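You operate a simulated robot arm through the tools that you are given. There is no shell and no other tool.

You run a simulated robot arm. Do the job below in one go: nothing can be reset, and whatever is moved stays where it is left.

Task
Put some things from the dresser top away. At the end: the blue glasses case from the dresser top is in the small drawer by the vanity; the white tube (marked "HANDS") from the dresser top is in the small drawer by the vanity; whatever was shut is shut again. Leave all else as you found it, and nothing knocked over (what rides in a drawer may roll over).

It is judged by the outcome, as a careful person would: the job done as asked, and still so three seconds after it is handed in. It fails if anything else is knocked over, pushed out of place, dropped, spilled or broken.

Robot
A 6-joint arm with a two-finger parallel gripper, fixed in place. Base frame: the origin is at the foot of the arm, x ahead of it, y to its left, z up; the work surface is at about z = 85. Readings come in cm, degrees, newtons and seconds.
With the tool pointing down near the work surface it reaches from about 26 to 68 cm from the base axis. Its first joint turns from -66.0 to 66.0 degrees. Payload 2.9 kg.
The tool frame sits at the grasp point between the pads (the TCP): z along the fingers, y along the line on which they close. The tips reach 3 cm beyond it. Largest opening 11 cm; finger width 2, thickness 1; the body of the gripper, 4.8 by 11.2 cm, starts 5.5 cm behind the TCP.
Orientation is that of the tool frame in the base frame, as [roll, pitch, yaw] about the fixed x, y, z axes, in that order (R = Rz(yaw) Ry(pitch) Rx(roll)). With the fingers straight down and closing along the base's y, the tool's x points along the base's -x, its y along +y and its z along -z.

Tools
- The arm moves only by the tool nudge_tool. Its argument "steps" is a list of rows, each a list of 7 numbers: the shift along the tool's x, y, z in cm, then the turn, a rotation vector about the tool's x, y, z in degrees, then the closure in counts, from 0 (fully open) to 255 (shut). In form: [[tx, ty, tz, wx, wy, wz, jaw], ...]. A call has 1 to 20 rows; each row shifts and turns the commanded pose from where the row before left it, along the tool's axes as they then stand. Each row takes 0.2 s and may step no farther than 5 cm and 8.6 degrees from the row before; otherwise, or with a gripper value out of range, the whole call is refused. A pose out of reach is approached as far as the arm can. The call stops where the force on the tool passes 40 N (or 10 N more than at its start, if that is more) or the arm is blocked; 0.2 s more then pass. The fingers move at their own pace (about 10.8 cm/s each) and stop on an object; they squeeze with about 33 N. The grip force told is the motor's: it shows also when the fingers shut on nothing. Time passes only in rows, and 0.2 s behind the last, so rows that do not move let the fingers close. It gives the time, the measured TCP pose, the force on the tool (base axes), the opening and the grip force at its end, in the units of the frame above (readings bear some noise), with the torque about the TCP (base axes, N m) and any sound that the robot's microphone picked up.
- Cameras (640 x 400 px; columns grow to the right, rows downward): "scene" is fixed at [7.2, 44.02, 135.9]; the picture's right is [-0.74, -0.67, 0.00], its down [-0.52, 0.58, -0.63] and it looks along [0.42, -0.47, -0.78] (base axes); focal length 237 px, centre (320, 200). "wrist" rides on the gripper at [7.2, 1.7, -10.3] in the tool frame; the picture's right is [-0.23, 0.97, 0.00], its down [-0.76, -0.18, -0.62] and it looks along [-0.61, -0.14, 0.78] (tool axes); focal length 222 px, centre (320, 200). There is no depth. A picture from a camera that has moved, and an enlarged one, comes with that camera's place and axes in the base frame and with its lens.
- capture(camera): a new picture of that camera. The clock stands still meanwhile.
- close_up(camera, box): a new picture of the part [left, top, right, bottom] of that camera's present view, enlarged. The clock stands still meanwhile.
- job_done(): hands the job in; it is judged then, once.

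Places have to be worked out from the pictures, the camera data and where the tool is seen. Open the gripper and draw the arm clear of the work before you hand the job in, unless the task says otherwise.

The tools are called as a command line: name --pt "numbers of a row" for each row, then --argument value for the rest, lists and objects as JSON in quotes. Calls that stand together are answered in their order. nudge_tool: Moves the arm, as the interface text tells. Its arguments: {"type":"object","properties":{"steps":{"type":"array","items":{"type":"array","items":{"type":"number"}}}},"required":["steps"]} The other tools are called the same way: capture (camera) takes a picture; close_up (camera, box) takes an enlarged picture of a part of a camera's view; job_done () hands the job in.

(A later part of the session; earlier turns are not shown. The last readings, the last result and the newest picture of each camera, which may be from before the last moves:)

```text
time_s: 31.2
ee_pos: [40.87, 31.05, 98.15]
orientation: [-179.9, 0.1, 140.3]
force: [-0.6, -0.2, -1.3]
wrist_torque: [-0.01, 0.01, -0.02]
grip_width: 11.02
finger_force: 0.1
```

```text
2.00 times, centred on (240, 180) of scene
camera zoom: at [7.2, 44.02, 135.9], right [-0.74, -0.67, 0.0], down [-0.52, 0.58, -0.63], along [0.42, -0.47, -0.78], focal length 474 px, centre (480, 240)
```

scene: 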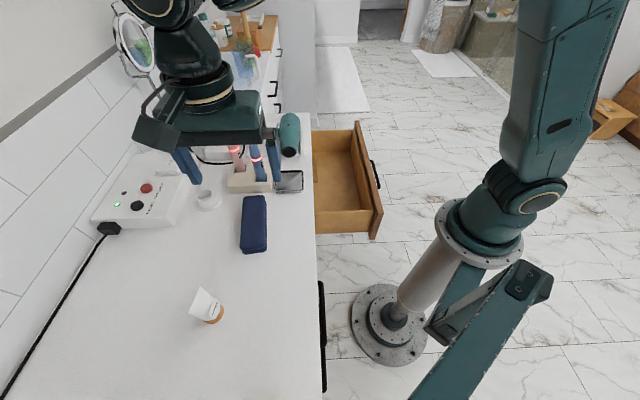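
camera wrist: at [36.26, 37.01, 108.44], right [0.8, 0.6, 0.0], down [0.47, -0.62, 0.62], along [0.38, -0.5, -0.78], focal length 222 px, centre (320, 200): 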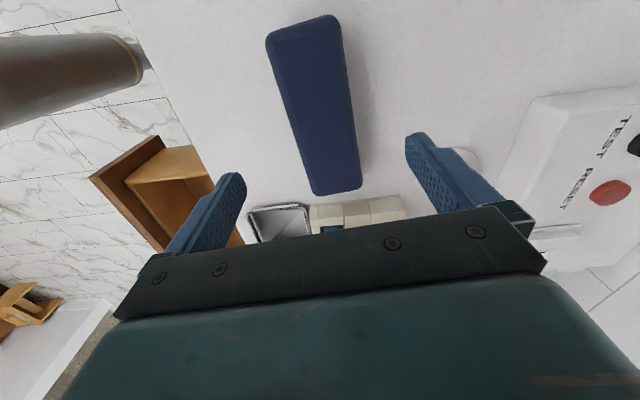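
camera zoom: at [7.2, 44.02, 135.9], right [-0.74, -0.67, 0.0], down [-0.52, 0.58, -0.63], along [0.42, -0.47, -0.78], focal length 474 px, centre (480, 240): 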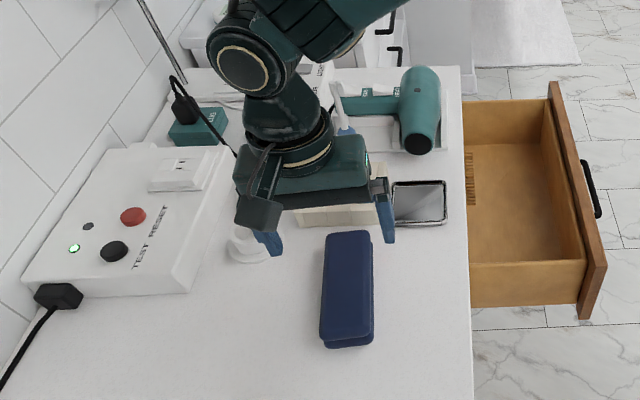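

The case is within 0.4 cm of the tool axis and about 1.4° off. I'll correct this and descend to straddle it.

nudge_tool --pt "-0.3 0.4 0 0 0 1.4 0" --pt "0 0 3 0 0 0 0" --pt "0 0 3 0 0 0 0" --pt "0 0 2 0 0 0 0" --pt "0 0 1.6 0 0 0 0" --pt "0 0 0 0 0 0 0"

capture --camera "wrist"

close_up --camera "scene" --box '[160, 120, 320, 280]'

```text
time_s: 32.6
ee_pos: [41.17, 31.02, 88.51]
orientation: [-179.9, 0.0, 138.9]
force: [-0.2, 0.6, 0.4]
wrist_torque: [-0.01, 0.01, 0.01]
grip_width: 10.99
finger_force: 0.0
```

```text
taken
camera wrist: at [36.85, 37.11, 98.93], right [0.81, 0.58, 0.0], down [0.46, -0.63, 0.62], along [0.36, -0.51, -0.78], focal length 222 px, centre (320, 200)
```

wrist: 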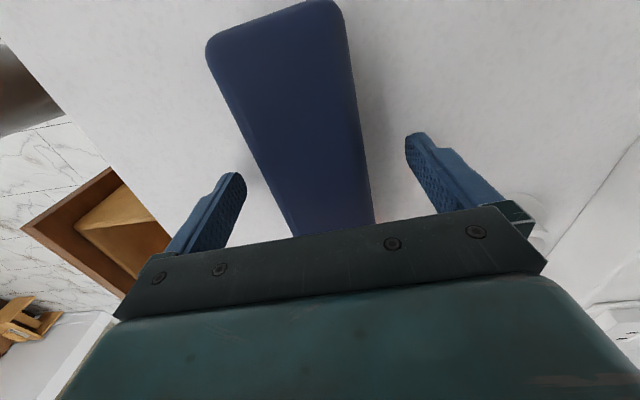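

```text
2.50 times, centred on (240, 200) of scene
camera zoom: at [7.2, 44.02, 135.9], right [-0.74, -0.67, 0.0], down [-0.52, 0.58, -0.63], along [0.42, -0.47, -0.78], focal length 593 px, centre (520, 200)
```

zoom: 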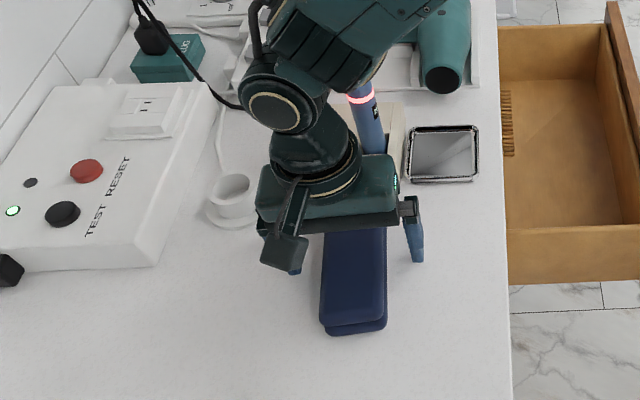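

The fingers straddle the case centrally. Closing on it.

nudge_tool --pt "0 0 0 0 0 0 120" --pt "0 0 0 0 0 0 160" --pt "0 0 0 0 0 0 200" --pt "0 0 0 0 0 0 255" --pt "0 0 0 0 0 0 255"

capture --camera "wrist"

```text
time_s: 33.8
ee_pos: [41.22, 31.05, 88.58]
orientation: [-179.9, 0.0, 139.0]
force: [0.8, 0.3, -0.2]
wrist_torque: [0.01, -0.02, 0.03]
grip_width: 5.79
finger_force: 33.1
```

```text
taken
camera wrist: at [36.84, 37.11, 98.95], right [0.81, 0.58, 0.0], down [0.46, -0.63, 0.62], along [0.36, -0.51, -0.78], focal length 222 px, centre (320, 200)
```

wrist: 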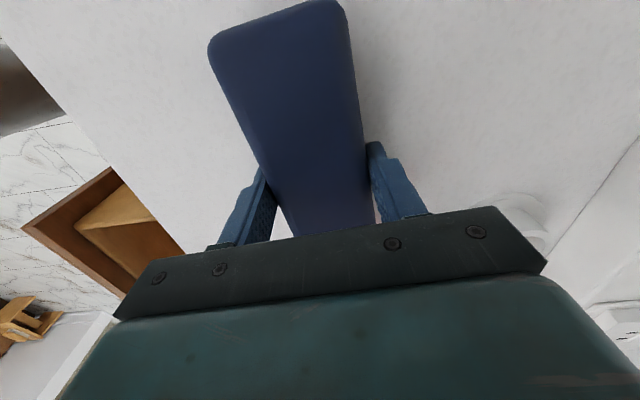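

The case is held (5.8 cm, 33 N). I'll lift it straight up and check that it comes along.

nudge_tool --pt "0 0 -1 0 0 0 255" --pt "0 0 -2 0 0 0 255" --pt "0 0 -3.5 0 0 0 255" --pt "0 0 -3.5 0 0 0 255" --pt "0 0 -3.5 0 0 0 255" --pt "0 0 -3.5 0 0 0 255"

capture --camera "scene"

capture --camera "wrist"

```text
time_s: 35.2
ee_pos: [41.05, 31.24, 105.42]
orientation: [-179.8, 0.0, 138.9]
force: [0.1, 0.1, -0.9]
wrist_torque: [0.0, 0.0, 0.01]
grip_width: 5.8
finger_force: 33.2
```

```text
taken
```

scene: 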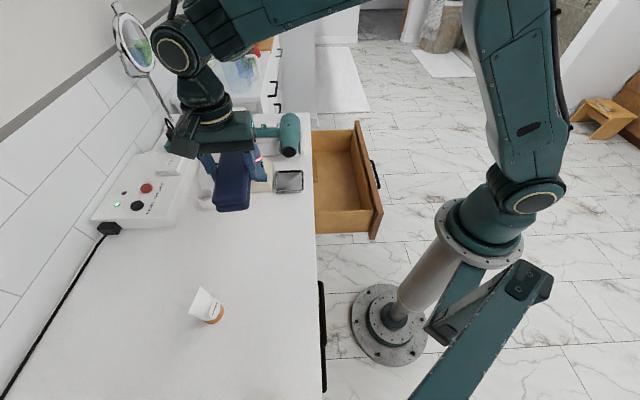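

```text
taken
camera wrist: at [36.73, 37.33, 115.78], right [0.81, 0.58, 0.0], down [0.46, -0.63, 0.62], along [0.36, -0.51, -0.78], focal length 222 px, centre (320, 200)
```

wrist: 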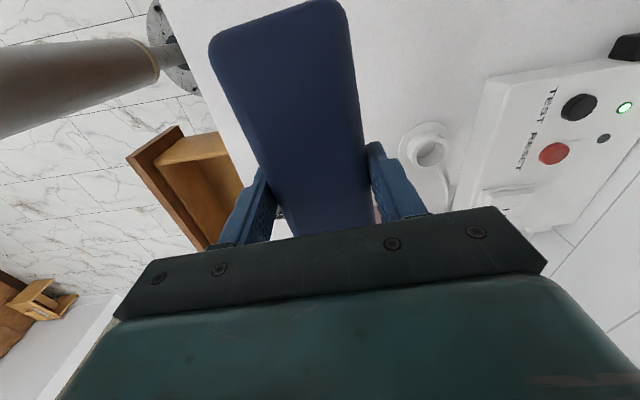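

The case is up and secure. I'll carry it toward the base first, then along the dresser to above the open drawer.

nudge_tool --pt "0 0 0 0 0 3.9 255" --pt "0 -4.25 0 0 0 0 255" --pt "0 -4.25 0 0 0 0 255" --pt "0 -4.25 0 0 0 0 255" --pt "0 -4.25 0 0 0 0 255" --pt "-3.8 -1.05 0 0 0 0 255" --pt "-3.8 -1.05 0 0 0 0 255" --pt "-3.8 -1.05 0 0 0 0 255" --pt "-3.8 -1.05 0 0 0 0 255" --pt "-3.8 -1.05 0 0 0 0 255" --pt "-3.8 -1.05 0 0 0 0 255" --pt "0 0 0 0 0 0 255"

capture --camera "scene"

capture --camera "wrist"

```text
time_s: 37.8
ee_pos: [40.92, -1.48, 105.72]
orientation: [-179.9, 0.0, 135.0]
force: [0.1, -0.6, -1.0]
wrist_torque: [-0.01, -0.01, -0.01]
grip_width: 5.77
finger_force: 33.3
```

```text
taken
```

scene: 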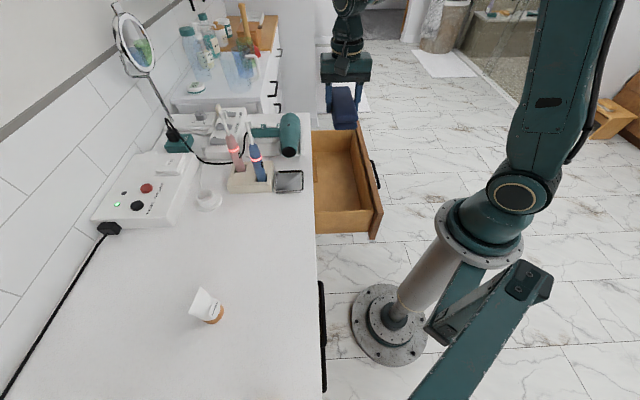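

```text
taken
camera wrist: at [36.96, 4.9, 116.03], right [0.85, 0.53, 0.0], down [0.41, -0.66, 0.62], along [0.33, -0.53, -0.78], focal length 222 px, centre (320, 200)
```

wrist: 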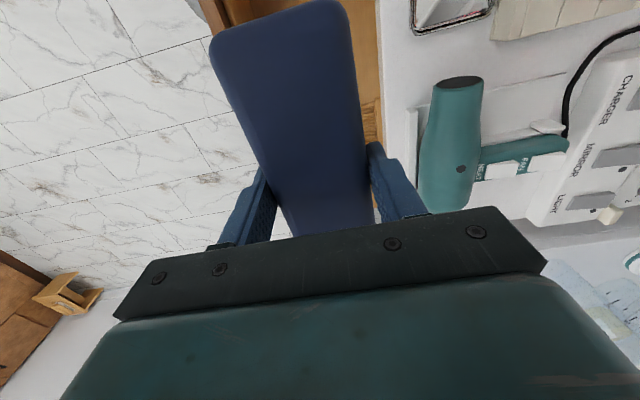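

The case hangs above the open drawer at n≈27.9, t≈30 (interior n≈19–35.8). I'll lower it most of the way and check clearances.

nudge_tool --pt "0 0 4 0 0 0 255" --pt "0 0 4 0 0 0 255" --pt "0 0 4 0 0 0 255" --pt "0 0 4 0 0 0 255" --pt "0 0 4 0 0 0 255" --pt "0 0 3 0 0 0 255" --pt "0 0 0 0 0 0 255"

close_up --camera "scene" --box '[260, 70, 420, 250]'

capture --camera "wrist"

```text
time_s: 39.4
ee_pos: [40.67, -1.47, 82.63]
orientation: [-179.8, 0.0, 135.0]
force: [-0.1, 0.5, -1.2]
wrist_torque: [0.0, -0.01, 0.0]
grip_width: 5.79
finger_force: 32.8
```

```text
2.22 times, centred on (340, 160) of scene
camera zoom: at [7.2, 44.02, 135.9], right [-0.74, -0.67, 0.0], down [-0.52, 0.58, -0.63], along [0.42, -0.47, -0.78], focal length 527 px, centre (276, 289)
```

zoom: 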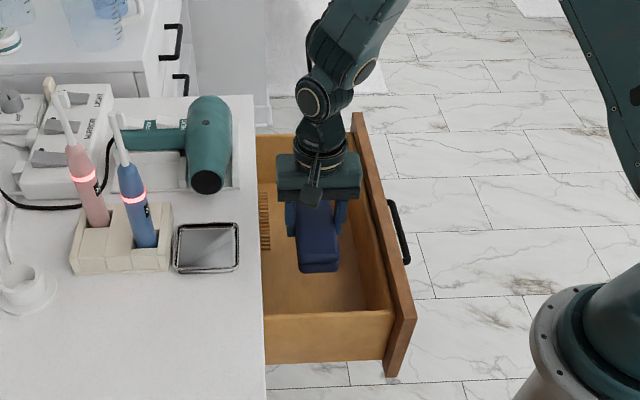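

```text
taken
camera wrist: at [36.88, 4.95, 93.0], right [0.85, 0.53, 0.0], down [0.41, -0.66, 0.62], along [0.33, -0.53, -0.78], focal length 222 px, centre (320, 200)
```

wrist: 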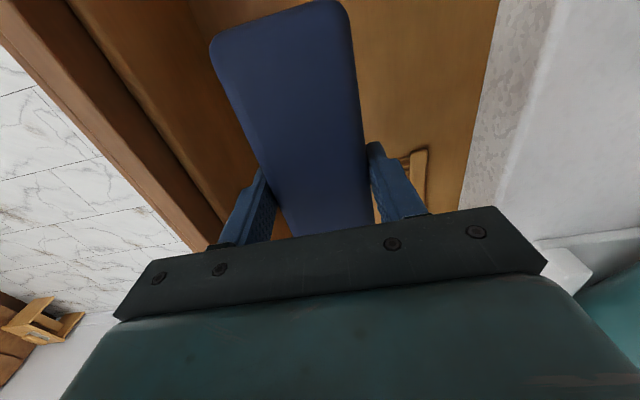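

Clearances look fine on both sides. I'll lower to just above the drawer floor.

nudge_tool --pt "0 0 3 0 0 0 255" --pt "0 0 3 0 0 0 255" --pt "0 0 2 0 0 0 255" --pt "0 0 0.8 0 0 0 255" --pt "0 0 0 0 0 0 255"

close_up --camera "scene" --box '[260, 70, 420, 250]'

capture --camera "wrist"

```text
time_s: 40.6
ee_pos: [40.82, -1.4, 73.7]
orientation: [-179.9, 0.0, 135.0]
force: [0.1, -0.3, -0.4]
wrist_torque: [0.01, 0.02, -0.03]
grip_width: 5.74
finger_force: 33.4
```

```text
2.22 times, centred on (340, 160) of scene
camera zoom: at [7.2, 44.02, 135.9], right [-0.74, -0.67, 0.0], down [-0.52, 0.58, -0.63], along [0.42, -0.47, -0.78], focal length 527 px, centre (276, 289)
```

zoom: 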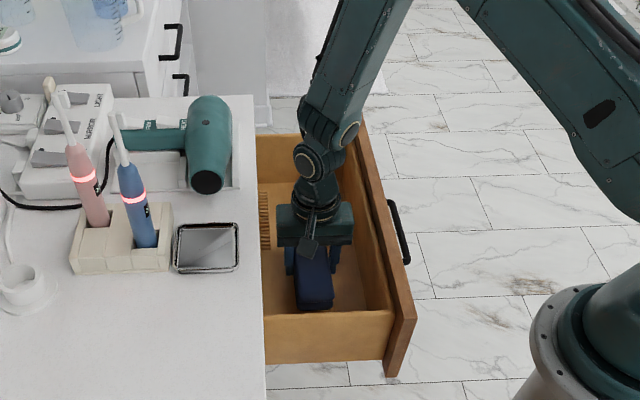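

```text
taken
camera wrist: at [36.91, 4.93, 84.06], right [0.85, 0.53, 0.0], down [0.41, -0.66, 0.62], along [0.33, -0.53, -0.78], focal length 222 px, centre (320, 200)
```

wrist: 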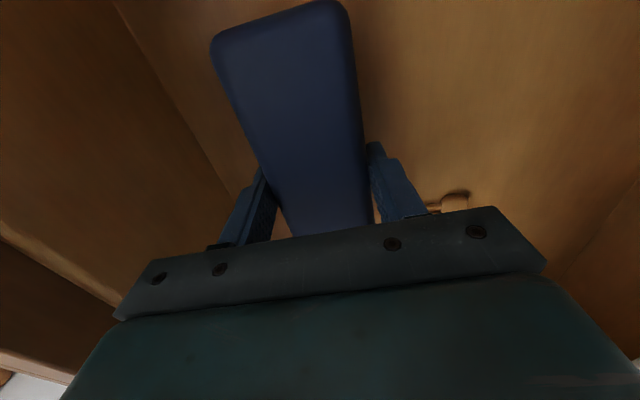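

Close to the floor now. I'll lower in small steps, watching the force for contact.

nudge_tool --pt "0 0 0.4 0 0 0 255" --pt "0 0 0.4 0 0 0 255"

```text
time_s: 41.2
ee_pos: [40.72, -1.42, 72.89]
orientation: [-179.9, 0.0, 135.0]
force: [-0.3, 0.5, -0.6]
wrist_torque: [0.02, 0.01, 0.01]
grip_width: 5.77
finger_force: 32.6
```

No contact yet; a little lower.

nudge_tool --pt "0 0 0.4 0 0 0 255" --pt "0 0 0.3 0 0 0 255"

```text
time_s: 41.8
ee_pos: [40.9, -1.38, 72.3]
orientation: [-180.0, 0.0, 135.1]
force: [0.0, 0.1, -1.3]
wrist_torque: [0.03, 0.0, -0.01]
grip_width: 5.78
finger_force: 32.6
```

Still free; two more small steps.

nudge_tool --pt "0 0 0.3 0 0 0 255" --pt "0 0 0.3 0 0 0 255"

```text
time_s: 42.4
ee_pos: [41.0, -1.34, 71.87]
orientation: [180.0, 0.0, 135.2]
force: [-4.2, 4.2, 24.5]
wrist_torque: [0.0, 0.14, 0.67]
grip_width: 5.81
finger_force: 32.6
```

Contact with the drawer floor (24 N). I'll ease off slightly, open the jaw a little, and let it settle.

nudge_tool --pt "0 0 -0.3 0 0 0 255" --pt "0 0 0 0 0 0 100" --pt "0 0 0 0 0 0 80" --pt "0 0 0 0 0 0 80"

capture --camera "wrist"

```text
time_s: 43.4
ee_pos: [40.87, -1.46, 71.99]
orientation: [-179.9, 0.1, 135.0]
force: [0.3, 0.0, 0.0]
wrist_torque: [0.03, -0.01, 0.01]
grip_width: 7.56
finger_force: 0.0
```

```text
taken
camera wrist: at [36.98, 4.93, 82.36], right [0.85, 0.53, 0.0], down [0.41, -0.66, 0.62], along [0.33, -0.53, -0.78], focal length 222 px, centre (320, 200)
```

wrist: 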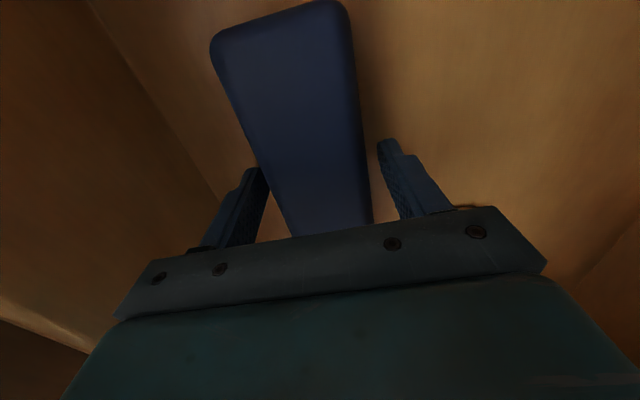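

The case is free on the drawer floor. Lifting straight out.

nudge_tool --pt "0 0 -1.5 0 0 0 80" --pt "0 0 -3 0 0 0 80" --pt "0 0 -4 0 0 0 80" --pt "0 0 -4 0 0 0 80" --pt "0 0 -4 0 0 0 80" --pt "0 0 -4 0 0 0 80" --pt "0 0 -4 0 0 0 0" --pt "0 0 -4 0 0 0 0" --pt "0 0 -4 0 0 0 0"

capture --camera "wrist"

capture --camera "scene"

```text
time_s: 45.4
ee_pos: [40.95, -1.52, 104.53]
orientation: [-180.0, -0.1, 135.0]
force: [-0.1, -0.3, -0.4]
wrist_torque: [-0.03, 0.01, 0.01]
grip_width: 11.01
finger_force: 0.1
```

```text
taken
camera wrist: at [37.07, 4.92, 114.81], right [0.85, 0.53, 0.0], down [0.41, -0.66, 0.62], along [0.33, -0.53, -0.78], focal length 222 px, centre (320, 200)
```

wrist: 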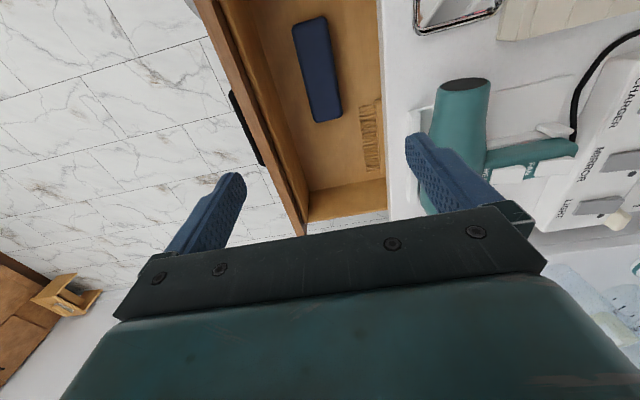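

```text
taken
```

scene: 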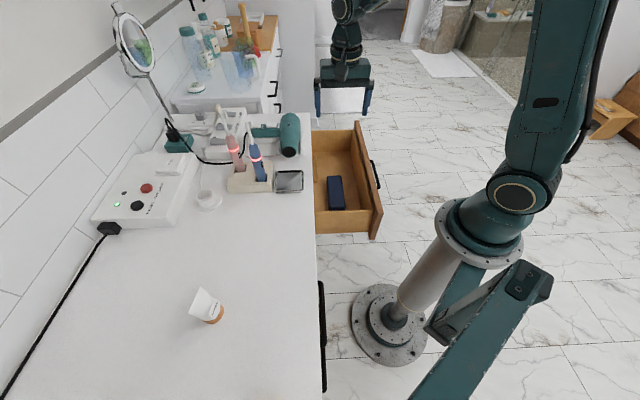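

The case lies in the drawer next to the comb area. Now the tube: I'll take a strongly enlarged scene view to measure it before approaching.

close_up --camera "scene" --box '[180, 275, 240, 335]'

close_up --camera "scene" --box '[300, 115, 390, 245]'

```text
6.67 times, centred on (210, 305) of scene
camera zoom: at [7.2, 44.02, 135.9], right [-0.74, -0.67, 0.0], down [-0.52, 0.58, -0.63], along [0.42, -0.47, -0.78], focal length 1580 px, centre (1053, -500)
```

zoom: 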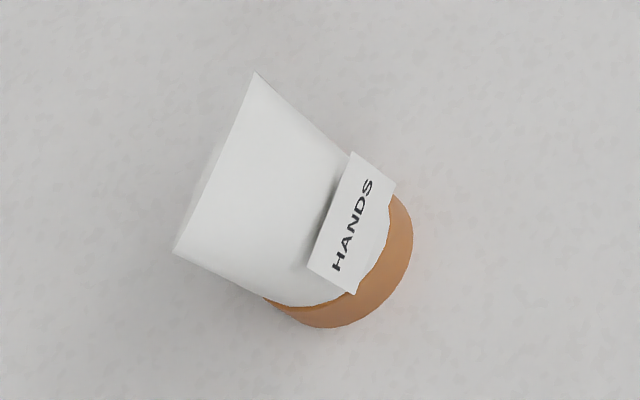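

```text
3.08 times, centred on (345, 180) of scene
camera zoom: at [7.2, 44.02, 135.9], right [-0.74, -0.67, 0.0], down [-0.52, 0.58, -0.63], along [0.42, -0.47, -0.78], focal length 729 px, centre (243, 262)
```

zoom: 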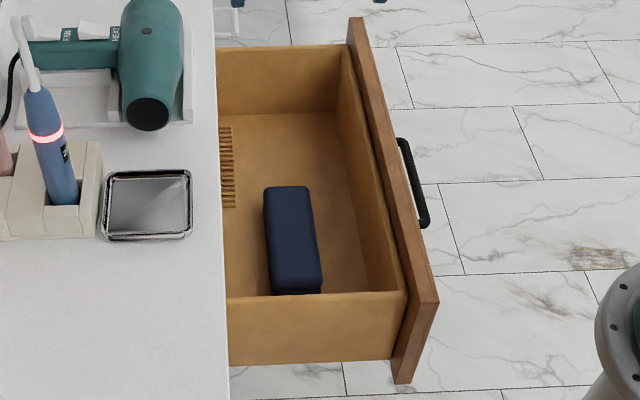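

Tube: about 9.4 cm tall standing on its cap, centre near (31.0, 49.2), cap ⌀3.7, crimp about 4.4 wide at about −57°. I plan to grip it from the base side with the tool tilted, camera up, so I can lay it flat in the drawer. First I raise and turn the wrist 90°.

nudge_tool --pt "0 0 -4 0 0 0 0" --pt "0 0 -3.5 0 0 0 0" --pt "0 0 0 0 0 8.2 0" --pt "0 0 0 0 0 8.2 0" --pt "0 0 0 0 0 8.2 0" --pt "0 0 0 0 0 8.2 0" --pt "0 0 0 0 0 8.2 0" --pt "0 0 0 0 0 8.2 0" --pt "0 0 0 0 0 8.2 0" --pt "0 0 0 0 0 8.2 0" --pt "0 0 0 0 0 8.2 0" --pt "0 0 0 0 0 8.2 0" --pt "0 0 0 0 0 8.0 0"

capture --camera "scene"

```text
time_s: 48.2
ee_pos: [40.88, -1.44, 111.95]
orientation: [180.0, 0.0, 44.7]
force: [-0.3, 0.0, 0.3]
wrist_torque: [-0.02, 0.03, 0.01]
grip_width: 11.04
finger_force: 0.1
```

```text
taken
```

scene: 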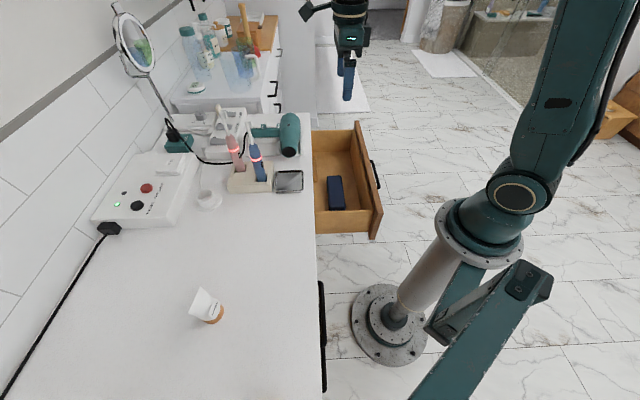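

The wrist turned fine. Now I'll travel, tool down, to a point on the base side of the tube at safe height.

nudge_tool --pt "1.46 -3.89 0 0 0 0 0" --pt "1.46 -3.89 0 0 0 0 0" --pt "1.46 -3.89 0 0 0 0 0" --pt "1.46 -3.89 0 0 0 0 0" --pt "1.46 -3.89 0 0 0 0 0" --pt "1.46 -3.89 0 0 0 0 0" --pt "1.46 -3.89 0 0 0 0 0" --pt "1.46 -3.89 0 0 0 0 0" --pt "1.46 -3.89 0 0 0 0 0" --pt "1.46 -3.89 0 0 0 0 0" --pt "1.46 -3.89 0 0 0 0 0"

capture --camera "scene"

capture --camera "wrist"

```text
time_s: 50.6
ee_pos: [30.03, 35.79, 117.59]
orientation: [178.1, 0.5, 45.2]
force: [0.4, 0.2, 0.8]
wrist_torque: [0.01, -0.02, 0.01]
grip_width: 11.0
finger_force: 0.1
out of reach, approached as far as the arm can: row 7, 8, 9, 10, 11
```

```text
taken
```

scene: 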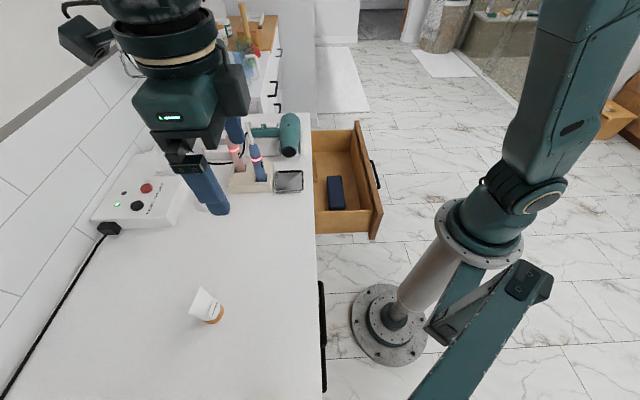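

```text
taken
camera wrist: at [36.13, 40.19, 128.06], right [0.53, -0.85, 0.04], down [-0.67, -0.4, 0.62], along [-0.51, -0.36, -0.78], focal length 222 px, centre (320, 200)
```

wrist: 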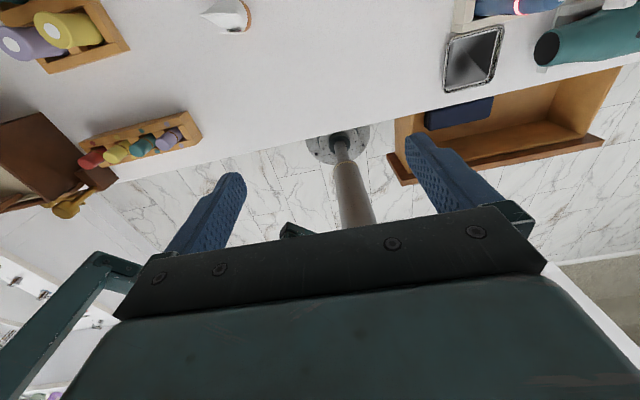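

The wrist's turn limit blocks that approach, and it isn't needed: the tube (9.4 cm) is lower than the drawer's walls, so it can stand in the drawer. I'll grip it from above instead, closing across its thin direction, so I turn the wrist back to yaw ≈123°.

nudge_tool --pt "0 0 0 0 0 -7.8 0" --pt "0 0 0 0 0 -7.8 0" --pt "0 0 0 0 0 -7.8 0" --pt "0 0 0 0 0 -7.8 0" --pt "0 0 0 0 0 -7.8 0" --pt "0 0 0 0 0 -7.8 0" --pt "0 0 0 0 0 -7.8 0" --pt "0 0 0 0 0 -7.8 0" --pt "0 0 0 0 0 -7.8 0" --pt "0 0 0 0 0 -7.8 0" --pt "0 0 0 0 0 0 0"

capture --camera "wrist"

```text
time_s: 53.0
ee_pos: [30.34, 35.57, 118.0]
orientation: [-179.9, 0.1, 123.1]
force: [-0.2, 0.3, 0.1]
wrist_torque: [0.0, 0.02, 0.01]
grip_width: 11.01
finger_force: 0.0
out of reach, approached as far as the arm can: row 1
```

```text
taken
camera wrist: at [27.72, 42.72, 128.28], right [0.94, 0.34, 0.0], down [0.27, -0.73, 0.62], along [0.21, -0.59, -0.78], focal length 222 px, centre (320, 200)
```

wrist: 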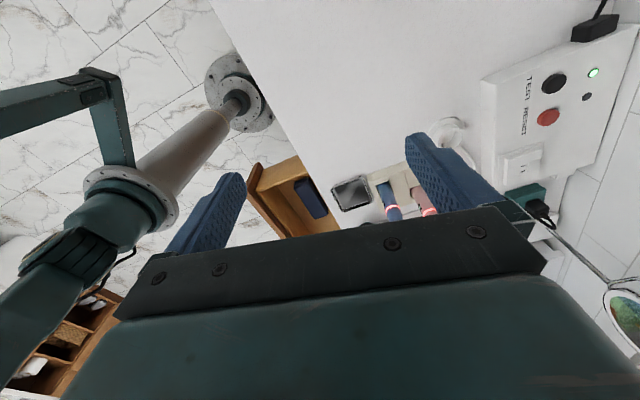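

Orientation is straight down at yaw 123°. I'll move over the tube and descend to z≈103 to check the alignment.

nudge_tool --pt "2.77 2.0 0 0 0 0 0" --pt "2.77 2.0 0 0 0 0 0" --pt "2.77 2.0 0 0 0 0 0" --pt "2.75 2.0 0 0 0 0 0" --pt "0 0 4 0 0 0 0" --pt "0 0 4 0 0 0 0" --pt "0 0 4 0 0 0 0" --pt "0 0 3 0 0 0 0" --pt "0 0 0 0 0 0 0"

capture --camera "wrist"

capture --camera "scene"

```text
time_s: 55.0
ee_pos: [30.87, 49.08, 102.86]
orientation: [-179.9, 0.0, 123.0]
force: [0.4, -0.1, -0.3]
wrist_torque: [0.01, 0.02, -0.01]
grip_width: 10.99
finger_force: 0.1
```

```text
taken
camera wrist: at [28.37, 56.14, 113.23], right [0.94, 0.34, 0.0], down [0.27, -0.73, 0.62], along [0.21, -0.59, -0.78], focal length 222 px, centre (320, 200)
```

wrist: 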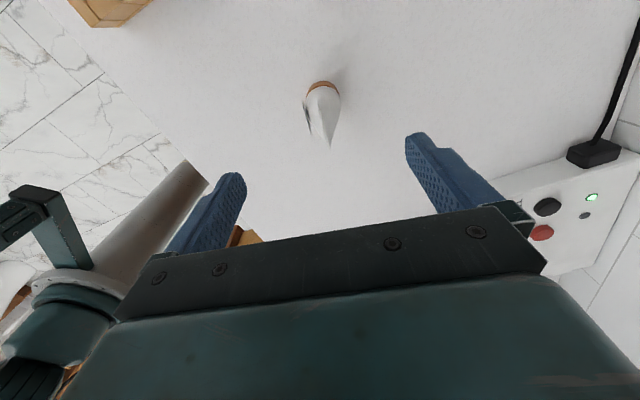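

```text
taken
```

scene: 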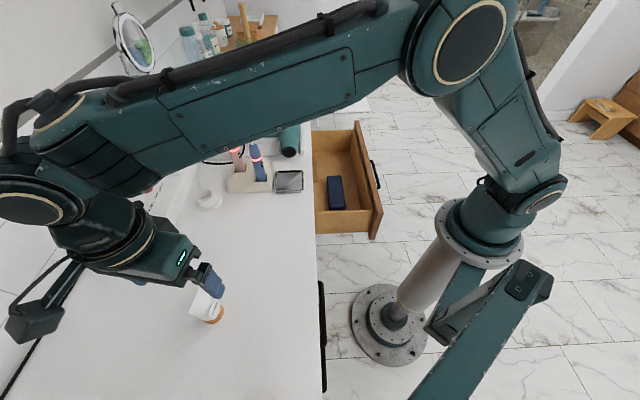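

The tube sits between the open fingers. I'll enlarge the wrist view to check the centring.

close_up --camera "wrist" --box '[260, 50, 380, 170]'

```text
3.33 times, centred on (320, 110) of wrist
camera zoom: at [28.37, 56.14, 113.23], right [0.94, 0.34, 0.0], down [0.27, -0.73, 0.62], along [0.21, -0.59, -0.78], focal length 740 px, centre (320, 500)
```

zoom: 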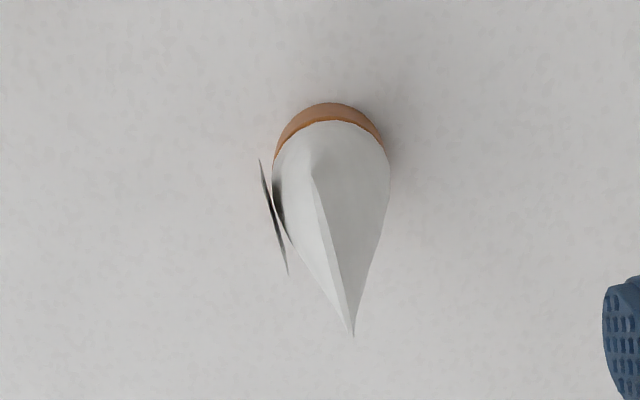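

The tube is about 0.5 cm toward +y and 0.26 cm toward +x of the tool axis, and its crimp lines up with the tool. I'll correct this and descend to z≈89.6.

nudge_tool --pt "0.26 0.5 0 0 0 0 0" --pt "0 0 4 0 0 0 0" --pt "0 0 4 0 0 0 0" --pt "0 0 3 0 0 0 0" --pt "0 0 2.2 0 0 0 0" --pt "0 0 0 0 0 0 0"

capture --camera "wrist"

close_up --camera "scene" --box '[140, 230, 280, 350]'

```text
time_s: 56.4
ee_pos: [31.05, 49.71, 89.53]
orientation: [-179.9, 0.0, 123.1]
force: [0.4, -0.5, -0.4]
wrist_torque: [-0.02, 0.01, 0.0]
grip_width: 10.99
finger_force: 0.0
```

```text
taken
camera wrist: at [28.62, 56.67, 99.88], right [0.94, 0.34, 0.0], down [0.27, -0.73, 0.62], along [0.21, -0.59, -0.78], focal length 222 px, centre (320, 200)
```

wrist: 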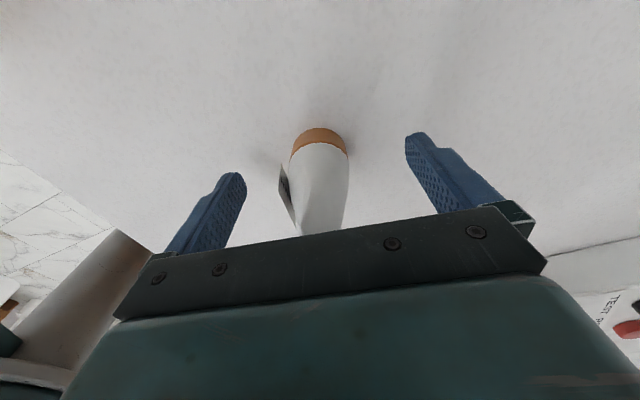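

```text
3.33 times, centred on (210, 290) of scene
camera zoom: at [7.2, 44.02, 135.9], right [-0.74, -0.67, 0.0], down [-0.52, 0.58, -0.63], along [0.42, -0.47, -0.78], focal length 790 px, centre (687, -100)
```

zoom: 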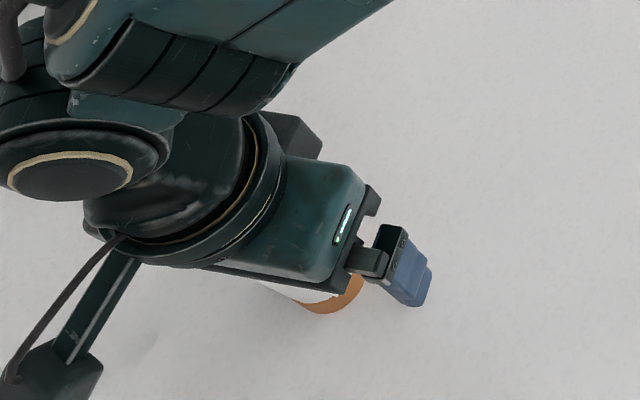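

The tube is centred between the fingers with no contact. Closing gently.

nudge_tool --pt "0 0 0 0 0 0 100" --pt "0 0 0 0 0 0 140" --pt "0 0 0 0 0 0 155" --pt "0 0 0 0 0 0 170" --pt "0 0 0 0 0 0 200" --pt "0 0 0 0 0 0 255" --pt "0 0 0 0 0 0 255"

capture --camera "wrist"

```text
time_s: 58.0
ee_pos: [31.1, 49.61, 89.58]
orientation: [-179.7, 0.0, 123.0]
force: [0.5, 0.3, 0.6]
wrist_torque: [0.02, 0.01, -0.01]
grip_width: 3.93
finger_force: 33.1
```

```text
taken
camera wrist: at [28.63, 56.67, 99.94], right [0.94, 0.34, 0.0], down [0.27, -0.73, 0.62], along [0.21, -0.59, -0.78], focal length 222 px, centre (320, 200)
```

wrist: 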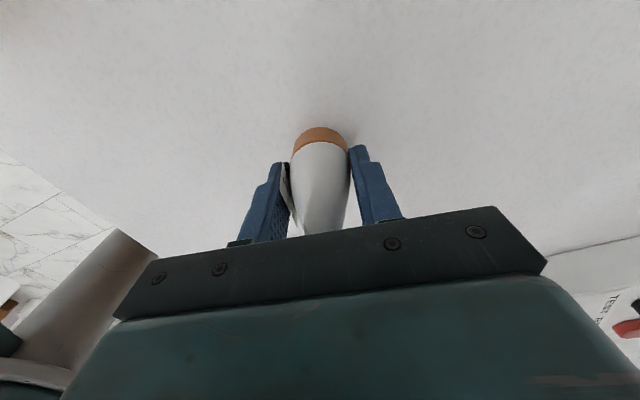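

Gripped at 3.9 cm with 33 N. I'll lift a little and check it holds.

nudge_tool --pt "0 0 -0.7 0 0 0 255" --pt "0 0 -1.5 0 0 0 255" --pt "0 0 -2 0 0 0 255" --pt "0 0 0 0 0 0 255"

capture --camera "wrist"

```text
time_s: 59.0
ee_pos: [31.16, 49.65, 93.76]
orientation: [-179.9, 0.0, 123.0]
force: [0.8, 0.2, -1.5]
wrist_torque: [0.0, 0.0, 0.03]
grip_width: 3.9
finger_force: 33.0
```

```text
taken
camera wrist: at [28.6, 56.81, 104.15], right [0.94, 0.34, 0.0], down [0.27, -0.73, 0.62], along [0.21, -0.59, -0.78], focal length 222 px, centre (320, 200)
```

wrist: 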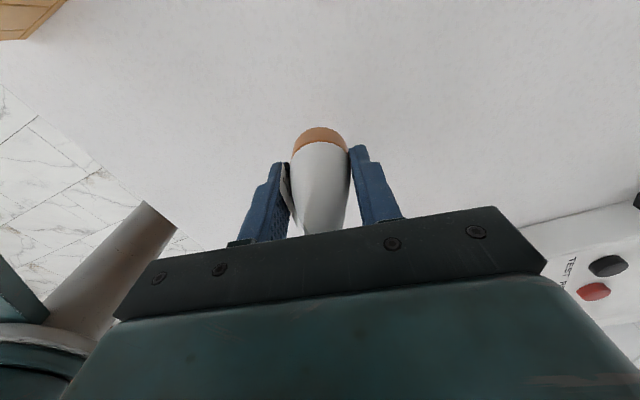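

The tube is held firmly. I'll raise it, align with the drawer, and carry it around on the base side to above the drawer's free right half.

nudge_tool --pt "0 0 -4.1 0 0 0 255" --pt "0 0 -4.1 0 0 0 255" --pt "0 0 -4.1 0 0 0 255" --pt "0 0 0 0 0 -6 255" --pt "0 0 0 0 0 -6 255" --pt "-2.5 -3.075 0 0 0 0 255" --pt "-2.5 -3.075 0 0 0 0 255" --pt "-2.5 -3.075 0 0 0 0 255" --pt "-2.5 -3.075 0 0 0 0 255" --pt "-2.5 -3.075 0 0 0 0 255" --pt "-2.5 -3.075 0 0 0 0 255" --pt "-2.5 -3.075 0 0 0 0 255" --pt "-2.5 -3.075 0 0 0 0 255"

capture --camera "scene"

```text
time_s: 61.8
ee_pos: [27.87, 18.01, 105.97]
orientation: [-179.9, 0.0, 135.0]
force: [0.3, -0.3, -0.6]
wrist_torque: [-0.02, 0.01, -0.04]
grip_width: 3.91
finger_force: 32.7
```

```text
taken
```

scene: 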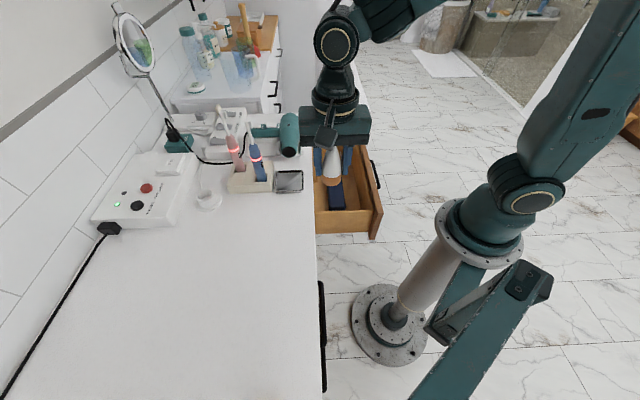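

On course with the tube held. Next, along the front to above the drawer's right half.

nudge_tool --pt "-3.7 -0.5 0 0 0 0 255" --pt "-3.7 -0.5 0 0 0 0 255" --pt "-3.7 -0.5 0 0 0 0 255" --pt "-3.7 -0.5 0 0 0 0 255" --pt "-3.7 -0.5 0 0 0 0 255" --pt "-3.7 -0.5 0 0 0 0 255" --pt "-3.7 -0.5 0 0 0 0 255" --pt "-3.7 -0.5 0 0 0 0 255" --pt "-3.7 -0.5 0 0 0 0 255" --pt "-3.7 -0.5 0 0 0 0 255" --pt "0 0 0 0 0 0 255"

capture --camera "scene"

capture --camera "wrist"

```text
time_s: 64.2
ee_pos: [50.53, -11.54, 106.47]
orientation: [-179.9, 0.1, 134.9]
force: [0.5, 0.3, -2.1]
wrist_torque: [-0.01, 0.04, -0.02]
grip_width: 3.94
finger_force: 33.2
```

```text
taken
```

scene: 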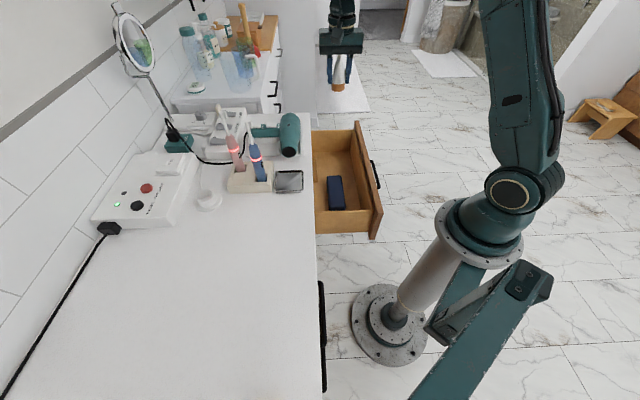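

```text
taken
camera wrist: at [46.59, -5.24, 116.82], right [0.85, 0.53, 0.0], down [0.41, -0.66, 0.62], along [0.33, -0.53, -0.78], focal length 222 px, centre (320, 200)
```

wrist: 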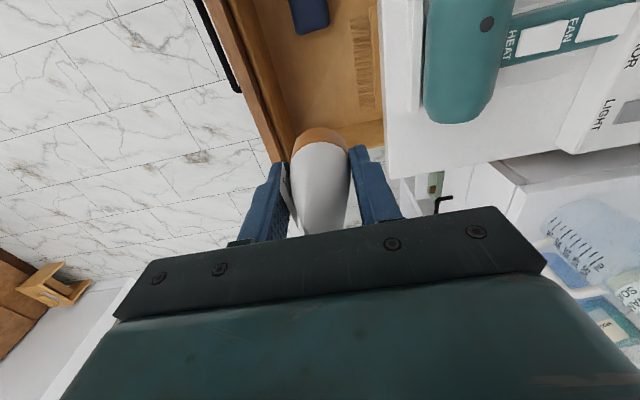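

The tube hangs over free drawer floor between the case and the comb. I'll lower it most of the way.

nudge_tool --pt "0 0 4 0 0 0 255" --pt "0 0 4 0 0 0 255" --pt "0 0 4 0 0 0 255" --pt "0 0 4 0 0 0 255" --pt "0 0 4 0 0 0 255" --pt "0 0 3 0 0 0 255" --pt "0 0 0 0 0 0 255"

capture --camera "wrist"

close_up --camera "scene" --box '[260, 60, 420, 250]'

```text
time_s: 65.8
ee_pos: [50.44, -11.56, 83.11]
orientation: [-179.9, 0.0, 135.0]
force: [-0.4, -0.1, -2.7]
wrist_torque: [-0.02, -0.01, -0.03]
grip_width: 3.91
finger_force: 32.9
```

```text
taken
camera wrist: at [46.5, -5.23, 93.53], right [0.85, 0.53, 0.0], down [0.41, -0.66, 0.62], along [0.33, -0.53, -0.78], focal length 222 px, centre (320, 200)
```

wrist: 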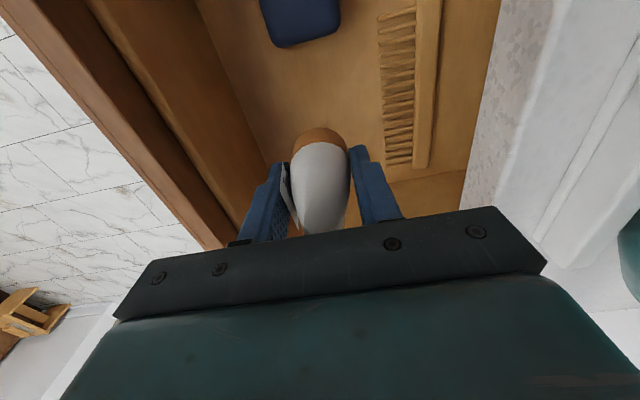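

```text
2.11 times, centred on (340, 155) of scene
camera zoom: at [7.2, 44.02, 135.9], right [-0.74, -0.67, 0.0], down [-0.52, 0.58, -0.63], along [0.42, -0.47, -0.78], focal length 499 px, centre (278, 295)
```

zoom: 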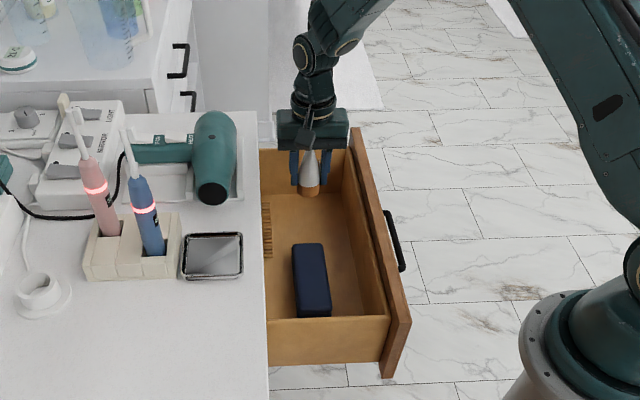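

Good clearance to comb, case and walls. Continuing down to just above the floor.

nudge_tool --pt "0 0 3 0 0 0 255" --pt "0 0 3 0 0 0 255" --pt "0 0 2 0 0 0 255" --pt "0 0 1 0 0 0 255" --pt "0 0 0.4 0 0 0 255" --pt "0 0 0 0 0 0 255"

```text
time_s: 67.2
ee_pos: [50.61, -11.46, 73.81]
orientation: [-179.9, 0.0, 135.1]
force: [-0.1, -0.4, -1.7]
wrist_torque: [0.0, -0.01, -0.05]
grip_width: 3.92
finger_force: 33.3
```

No contact yet at z≈73.8; stepping down slowly toward the expected floor contact at about 72.9.

nudge_tool --pt "0 0 0.3 0 0 0 255" --pt "0 0 0.3 0 0 0 255"

```text
time_s: 67.8
ee_pos: [50.39, -11.53, 73.17]
orientation: [-179.9, 0.0, 135.0]
force: [0.7, -0.1, -2.8]
wrist_torque: [0.05, -0.02, 0.01]
grip_width: 3.93
finger_force: 32.9
```

Still free; another small step.

nudge_tool --pt "0 0 0.2 0 0 0 255" --pt "0 0 0.15 0 0 0 255"

```text
time_s: 68.4
ee_pos: [50.42, -11.55, 72.9]
orientation: [-179.9, 0.0, 135.0]
force: [-3.5, 2.9, 9.1]
wrist_torque: [0.03, 0.14, -0.02]
grip_width: 3.93
finger_force: 33.5
```

The tube touches the floor (9 N). Opening the jaw gently.

nudge_tool --pt "0 0 0 0 0 0 158" --pt "0 0 0 0 0 0 145" --pt "0 0 0 0 0 0 125" --pt "0 0 0 0 0 0 110" --pt "0 0 0 0 0 0 110"

capture --camera "wrist"

```text
time_s: 69.6
ee_pos: [50.32, -11.52, 72.88]
orientation: [-179.9, 0.1, 134.9]
force: [0.4, -0.2, 0.5]
wrist_torque: [-0.02, -0.05, 0.03]
grip_width: 6.26
finger_force: 0.1
```

```text
taken
camera wrist: at [46.52, -5.21, 83.26], right [0.85, 0.53, 0.0], down [0.41, -0.66, 0.62], along [0.33, -0.53, -0.78], focal length 222 px, centre (320, 200)
```

wrist: 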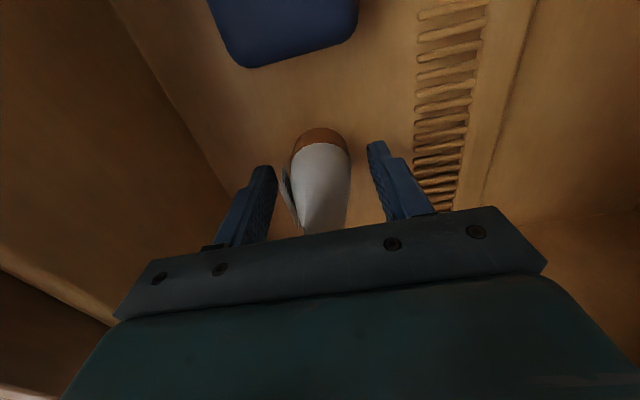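

Tube stands free on the drawer floor. Lifting straight up.

nudge_tool --pt "0 0 -1 0 0 0 110" --pt "0 0 -1.5 0 0 0 110" --pt "0 0 -2 0 0 0 110" --pt "0 0 -3 0 0 0 110" --pt "0 0 -4 0 0 0 110" --pt "0 0 -4 0 0 0 110" --pt "0 0 -4 0 0 0 110" --pt "0 0 -4 0 0 0 110" --pt "0 0 -4 0 0 0 110" --pt "0 0 -4 0 0 0 110"

close_up --camera "scene" --box '[280, 100, 400, 250]'

capture --camera "wrist"

```text
time_s: 71.8
ee_pos: [50.49, -11.51, 104.46]
orientation: [-179.9, 0.0, 135.0]
force: [0.2, -0.5, 0.2]
wrist_torque: [-0.01, -0.02, -0.01]
grip_width: 6.24
finger_force: 0.1
```

```text
2.67 times, centred on (340, 175) of scene
camera zoom: at [7.19, 44.02, 135.9], right [-0.74, -0.67, 0.0], down [-0.52, 0.58, -0.63], along [0.42, -0.47, -0.78], focal length 632 px, centre (267, 267)
```

zoom: 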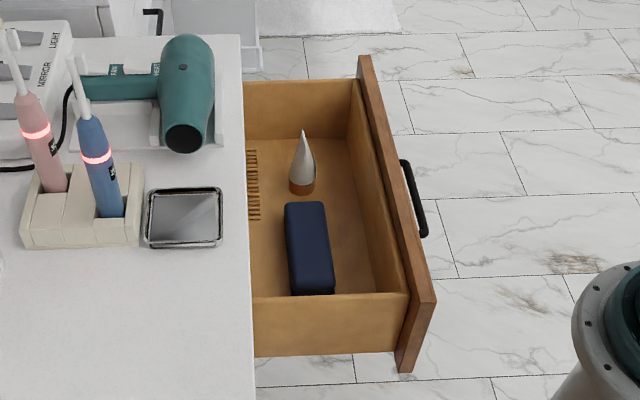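

```text
taken
camera wrist: at [46.47, -5.19, 114.68], right [0.85, 0.53, 0.0], down [0.41, -0.66, 0.62], along [0.33, -0.53, -0.78], focal length 222 px, centre (320, 200)
```

wrist: 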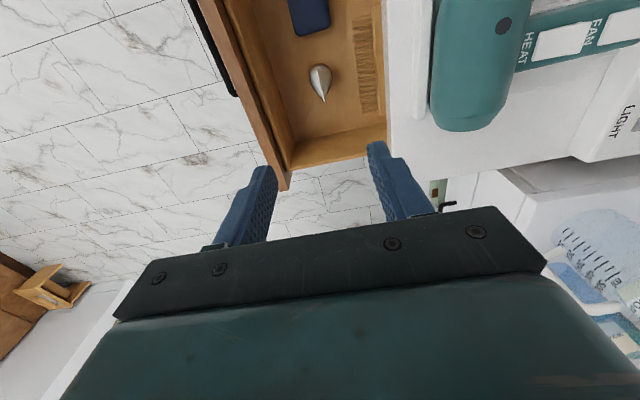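

Both items are in the drawer: the case lying, the tube standing below the wall height. Now to close: I'll go in front of the drawer, shut the jaw, and tilt the tool about 65° to push the front above the handle.

nudge_tool --pt "1.48 -3.82 0 0 0 0 110" --pt "1.48 -3.82 0 0 0 0 180" --pt "1.48 -3.82 0 0 0 0 255" --pt "1.48 -3.82 0 0 0 0 255" --pt "0 0 0 -8.1 0 0 255" --pt "0 0 0 -8.1 0 0 255" --pt "0 0 0 -8.1 0 0 255" --pt "0 0 0 -8.1 0 0 255" --pt "0 0 0 -8.1 0 0 255" --pt "0 0 0 -8.1 0 0 255" --pt "0 0 0 -8.1 0 0 255" --pt "0 0 0 -8.3 0 0 255"

capture --camera "scene"

```text
time_s: 74.4
ee_pos: [35.43, -18.14, 104.39]
orientation: [115.0, 0.1, 134.9]
force: [0.1, 0.4, 0.3]
wrist_torque: [0.01, 0.0, -0.04]
grip_width: 0.0
finger_force: 32.9
```

```text
taken
```

scene: 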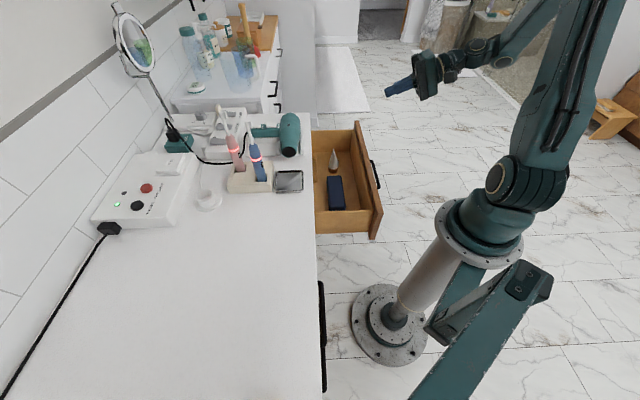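

Tilt and position are as planned (n≈12.2, t≈37.9). Lowering straight down in front of the drawer face.

nudge_tool --pt "0 -3.44 1.6 0 0 0 255" --pt "0 -3.44 1.6 0 0 0 255" --pt "0 -3.44 1.6 0 0 0 255" --pt "0 -3.44 1.6 0 0 0 255" --pt "0 -3.44 1.6 0 0 0 255" --pt "0 0 0 0 0 0 255"

capture --camera "wrist"

close_up --camera "scene" --box '[290, 90, 450, 250]'

```text
time_s: 75.8
ee_pos: [35.61, -18.12, 85.65]
orientation: [115.1, 0.0, 135.0]
force: [-0.2, -0.1, 0.1]
wrist_torque: [0.01, 0.0, -0.04]
grip_width: 0.03
finger_force: 33.0
```

```text
taken
camera wrist: at [24.3, -19.07, 91.54], right [0.45, 0.13, 0.88], down [0.09, -0.99, 0.1], along [0.89, 0.03, -0.46], focal length 222 px, centre (320, 200)
```

wrist: 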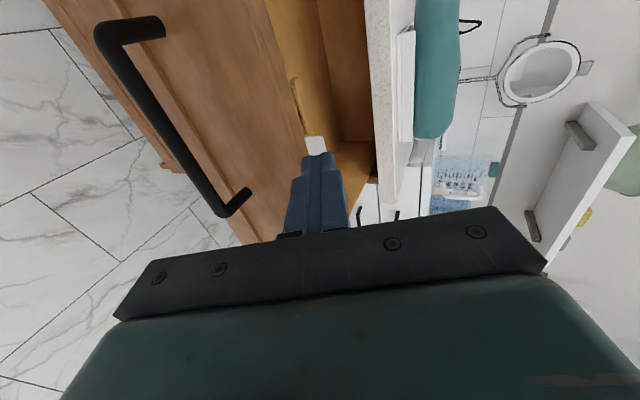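

```text
2.50 times, centred on (370, 170) of scene
camera zoom: at [7.2, 44.02, 135.9], right [-0.74, -0.67, 0.0], down [-0.52, 0.58, -0.63], along [0.42, -0.47, -0.78], focal length 593 px, centre (195, 275)
```

zoom: 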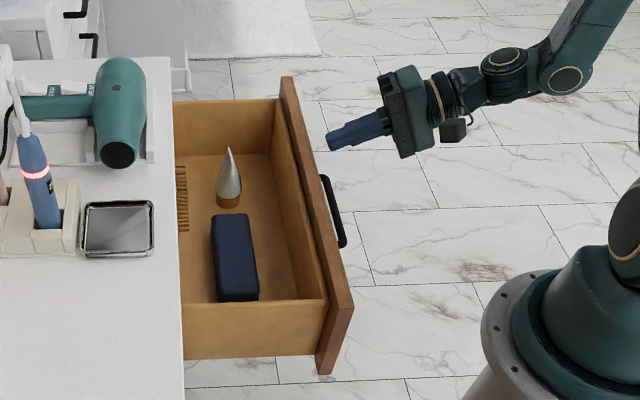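

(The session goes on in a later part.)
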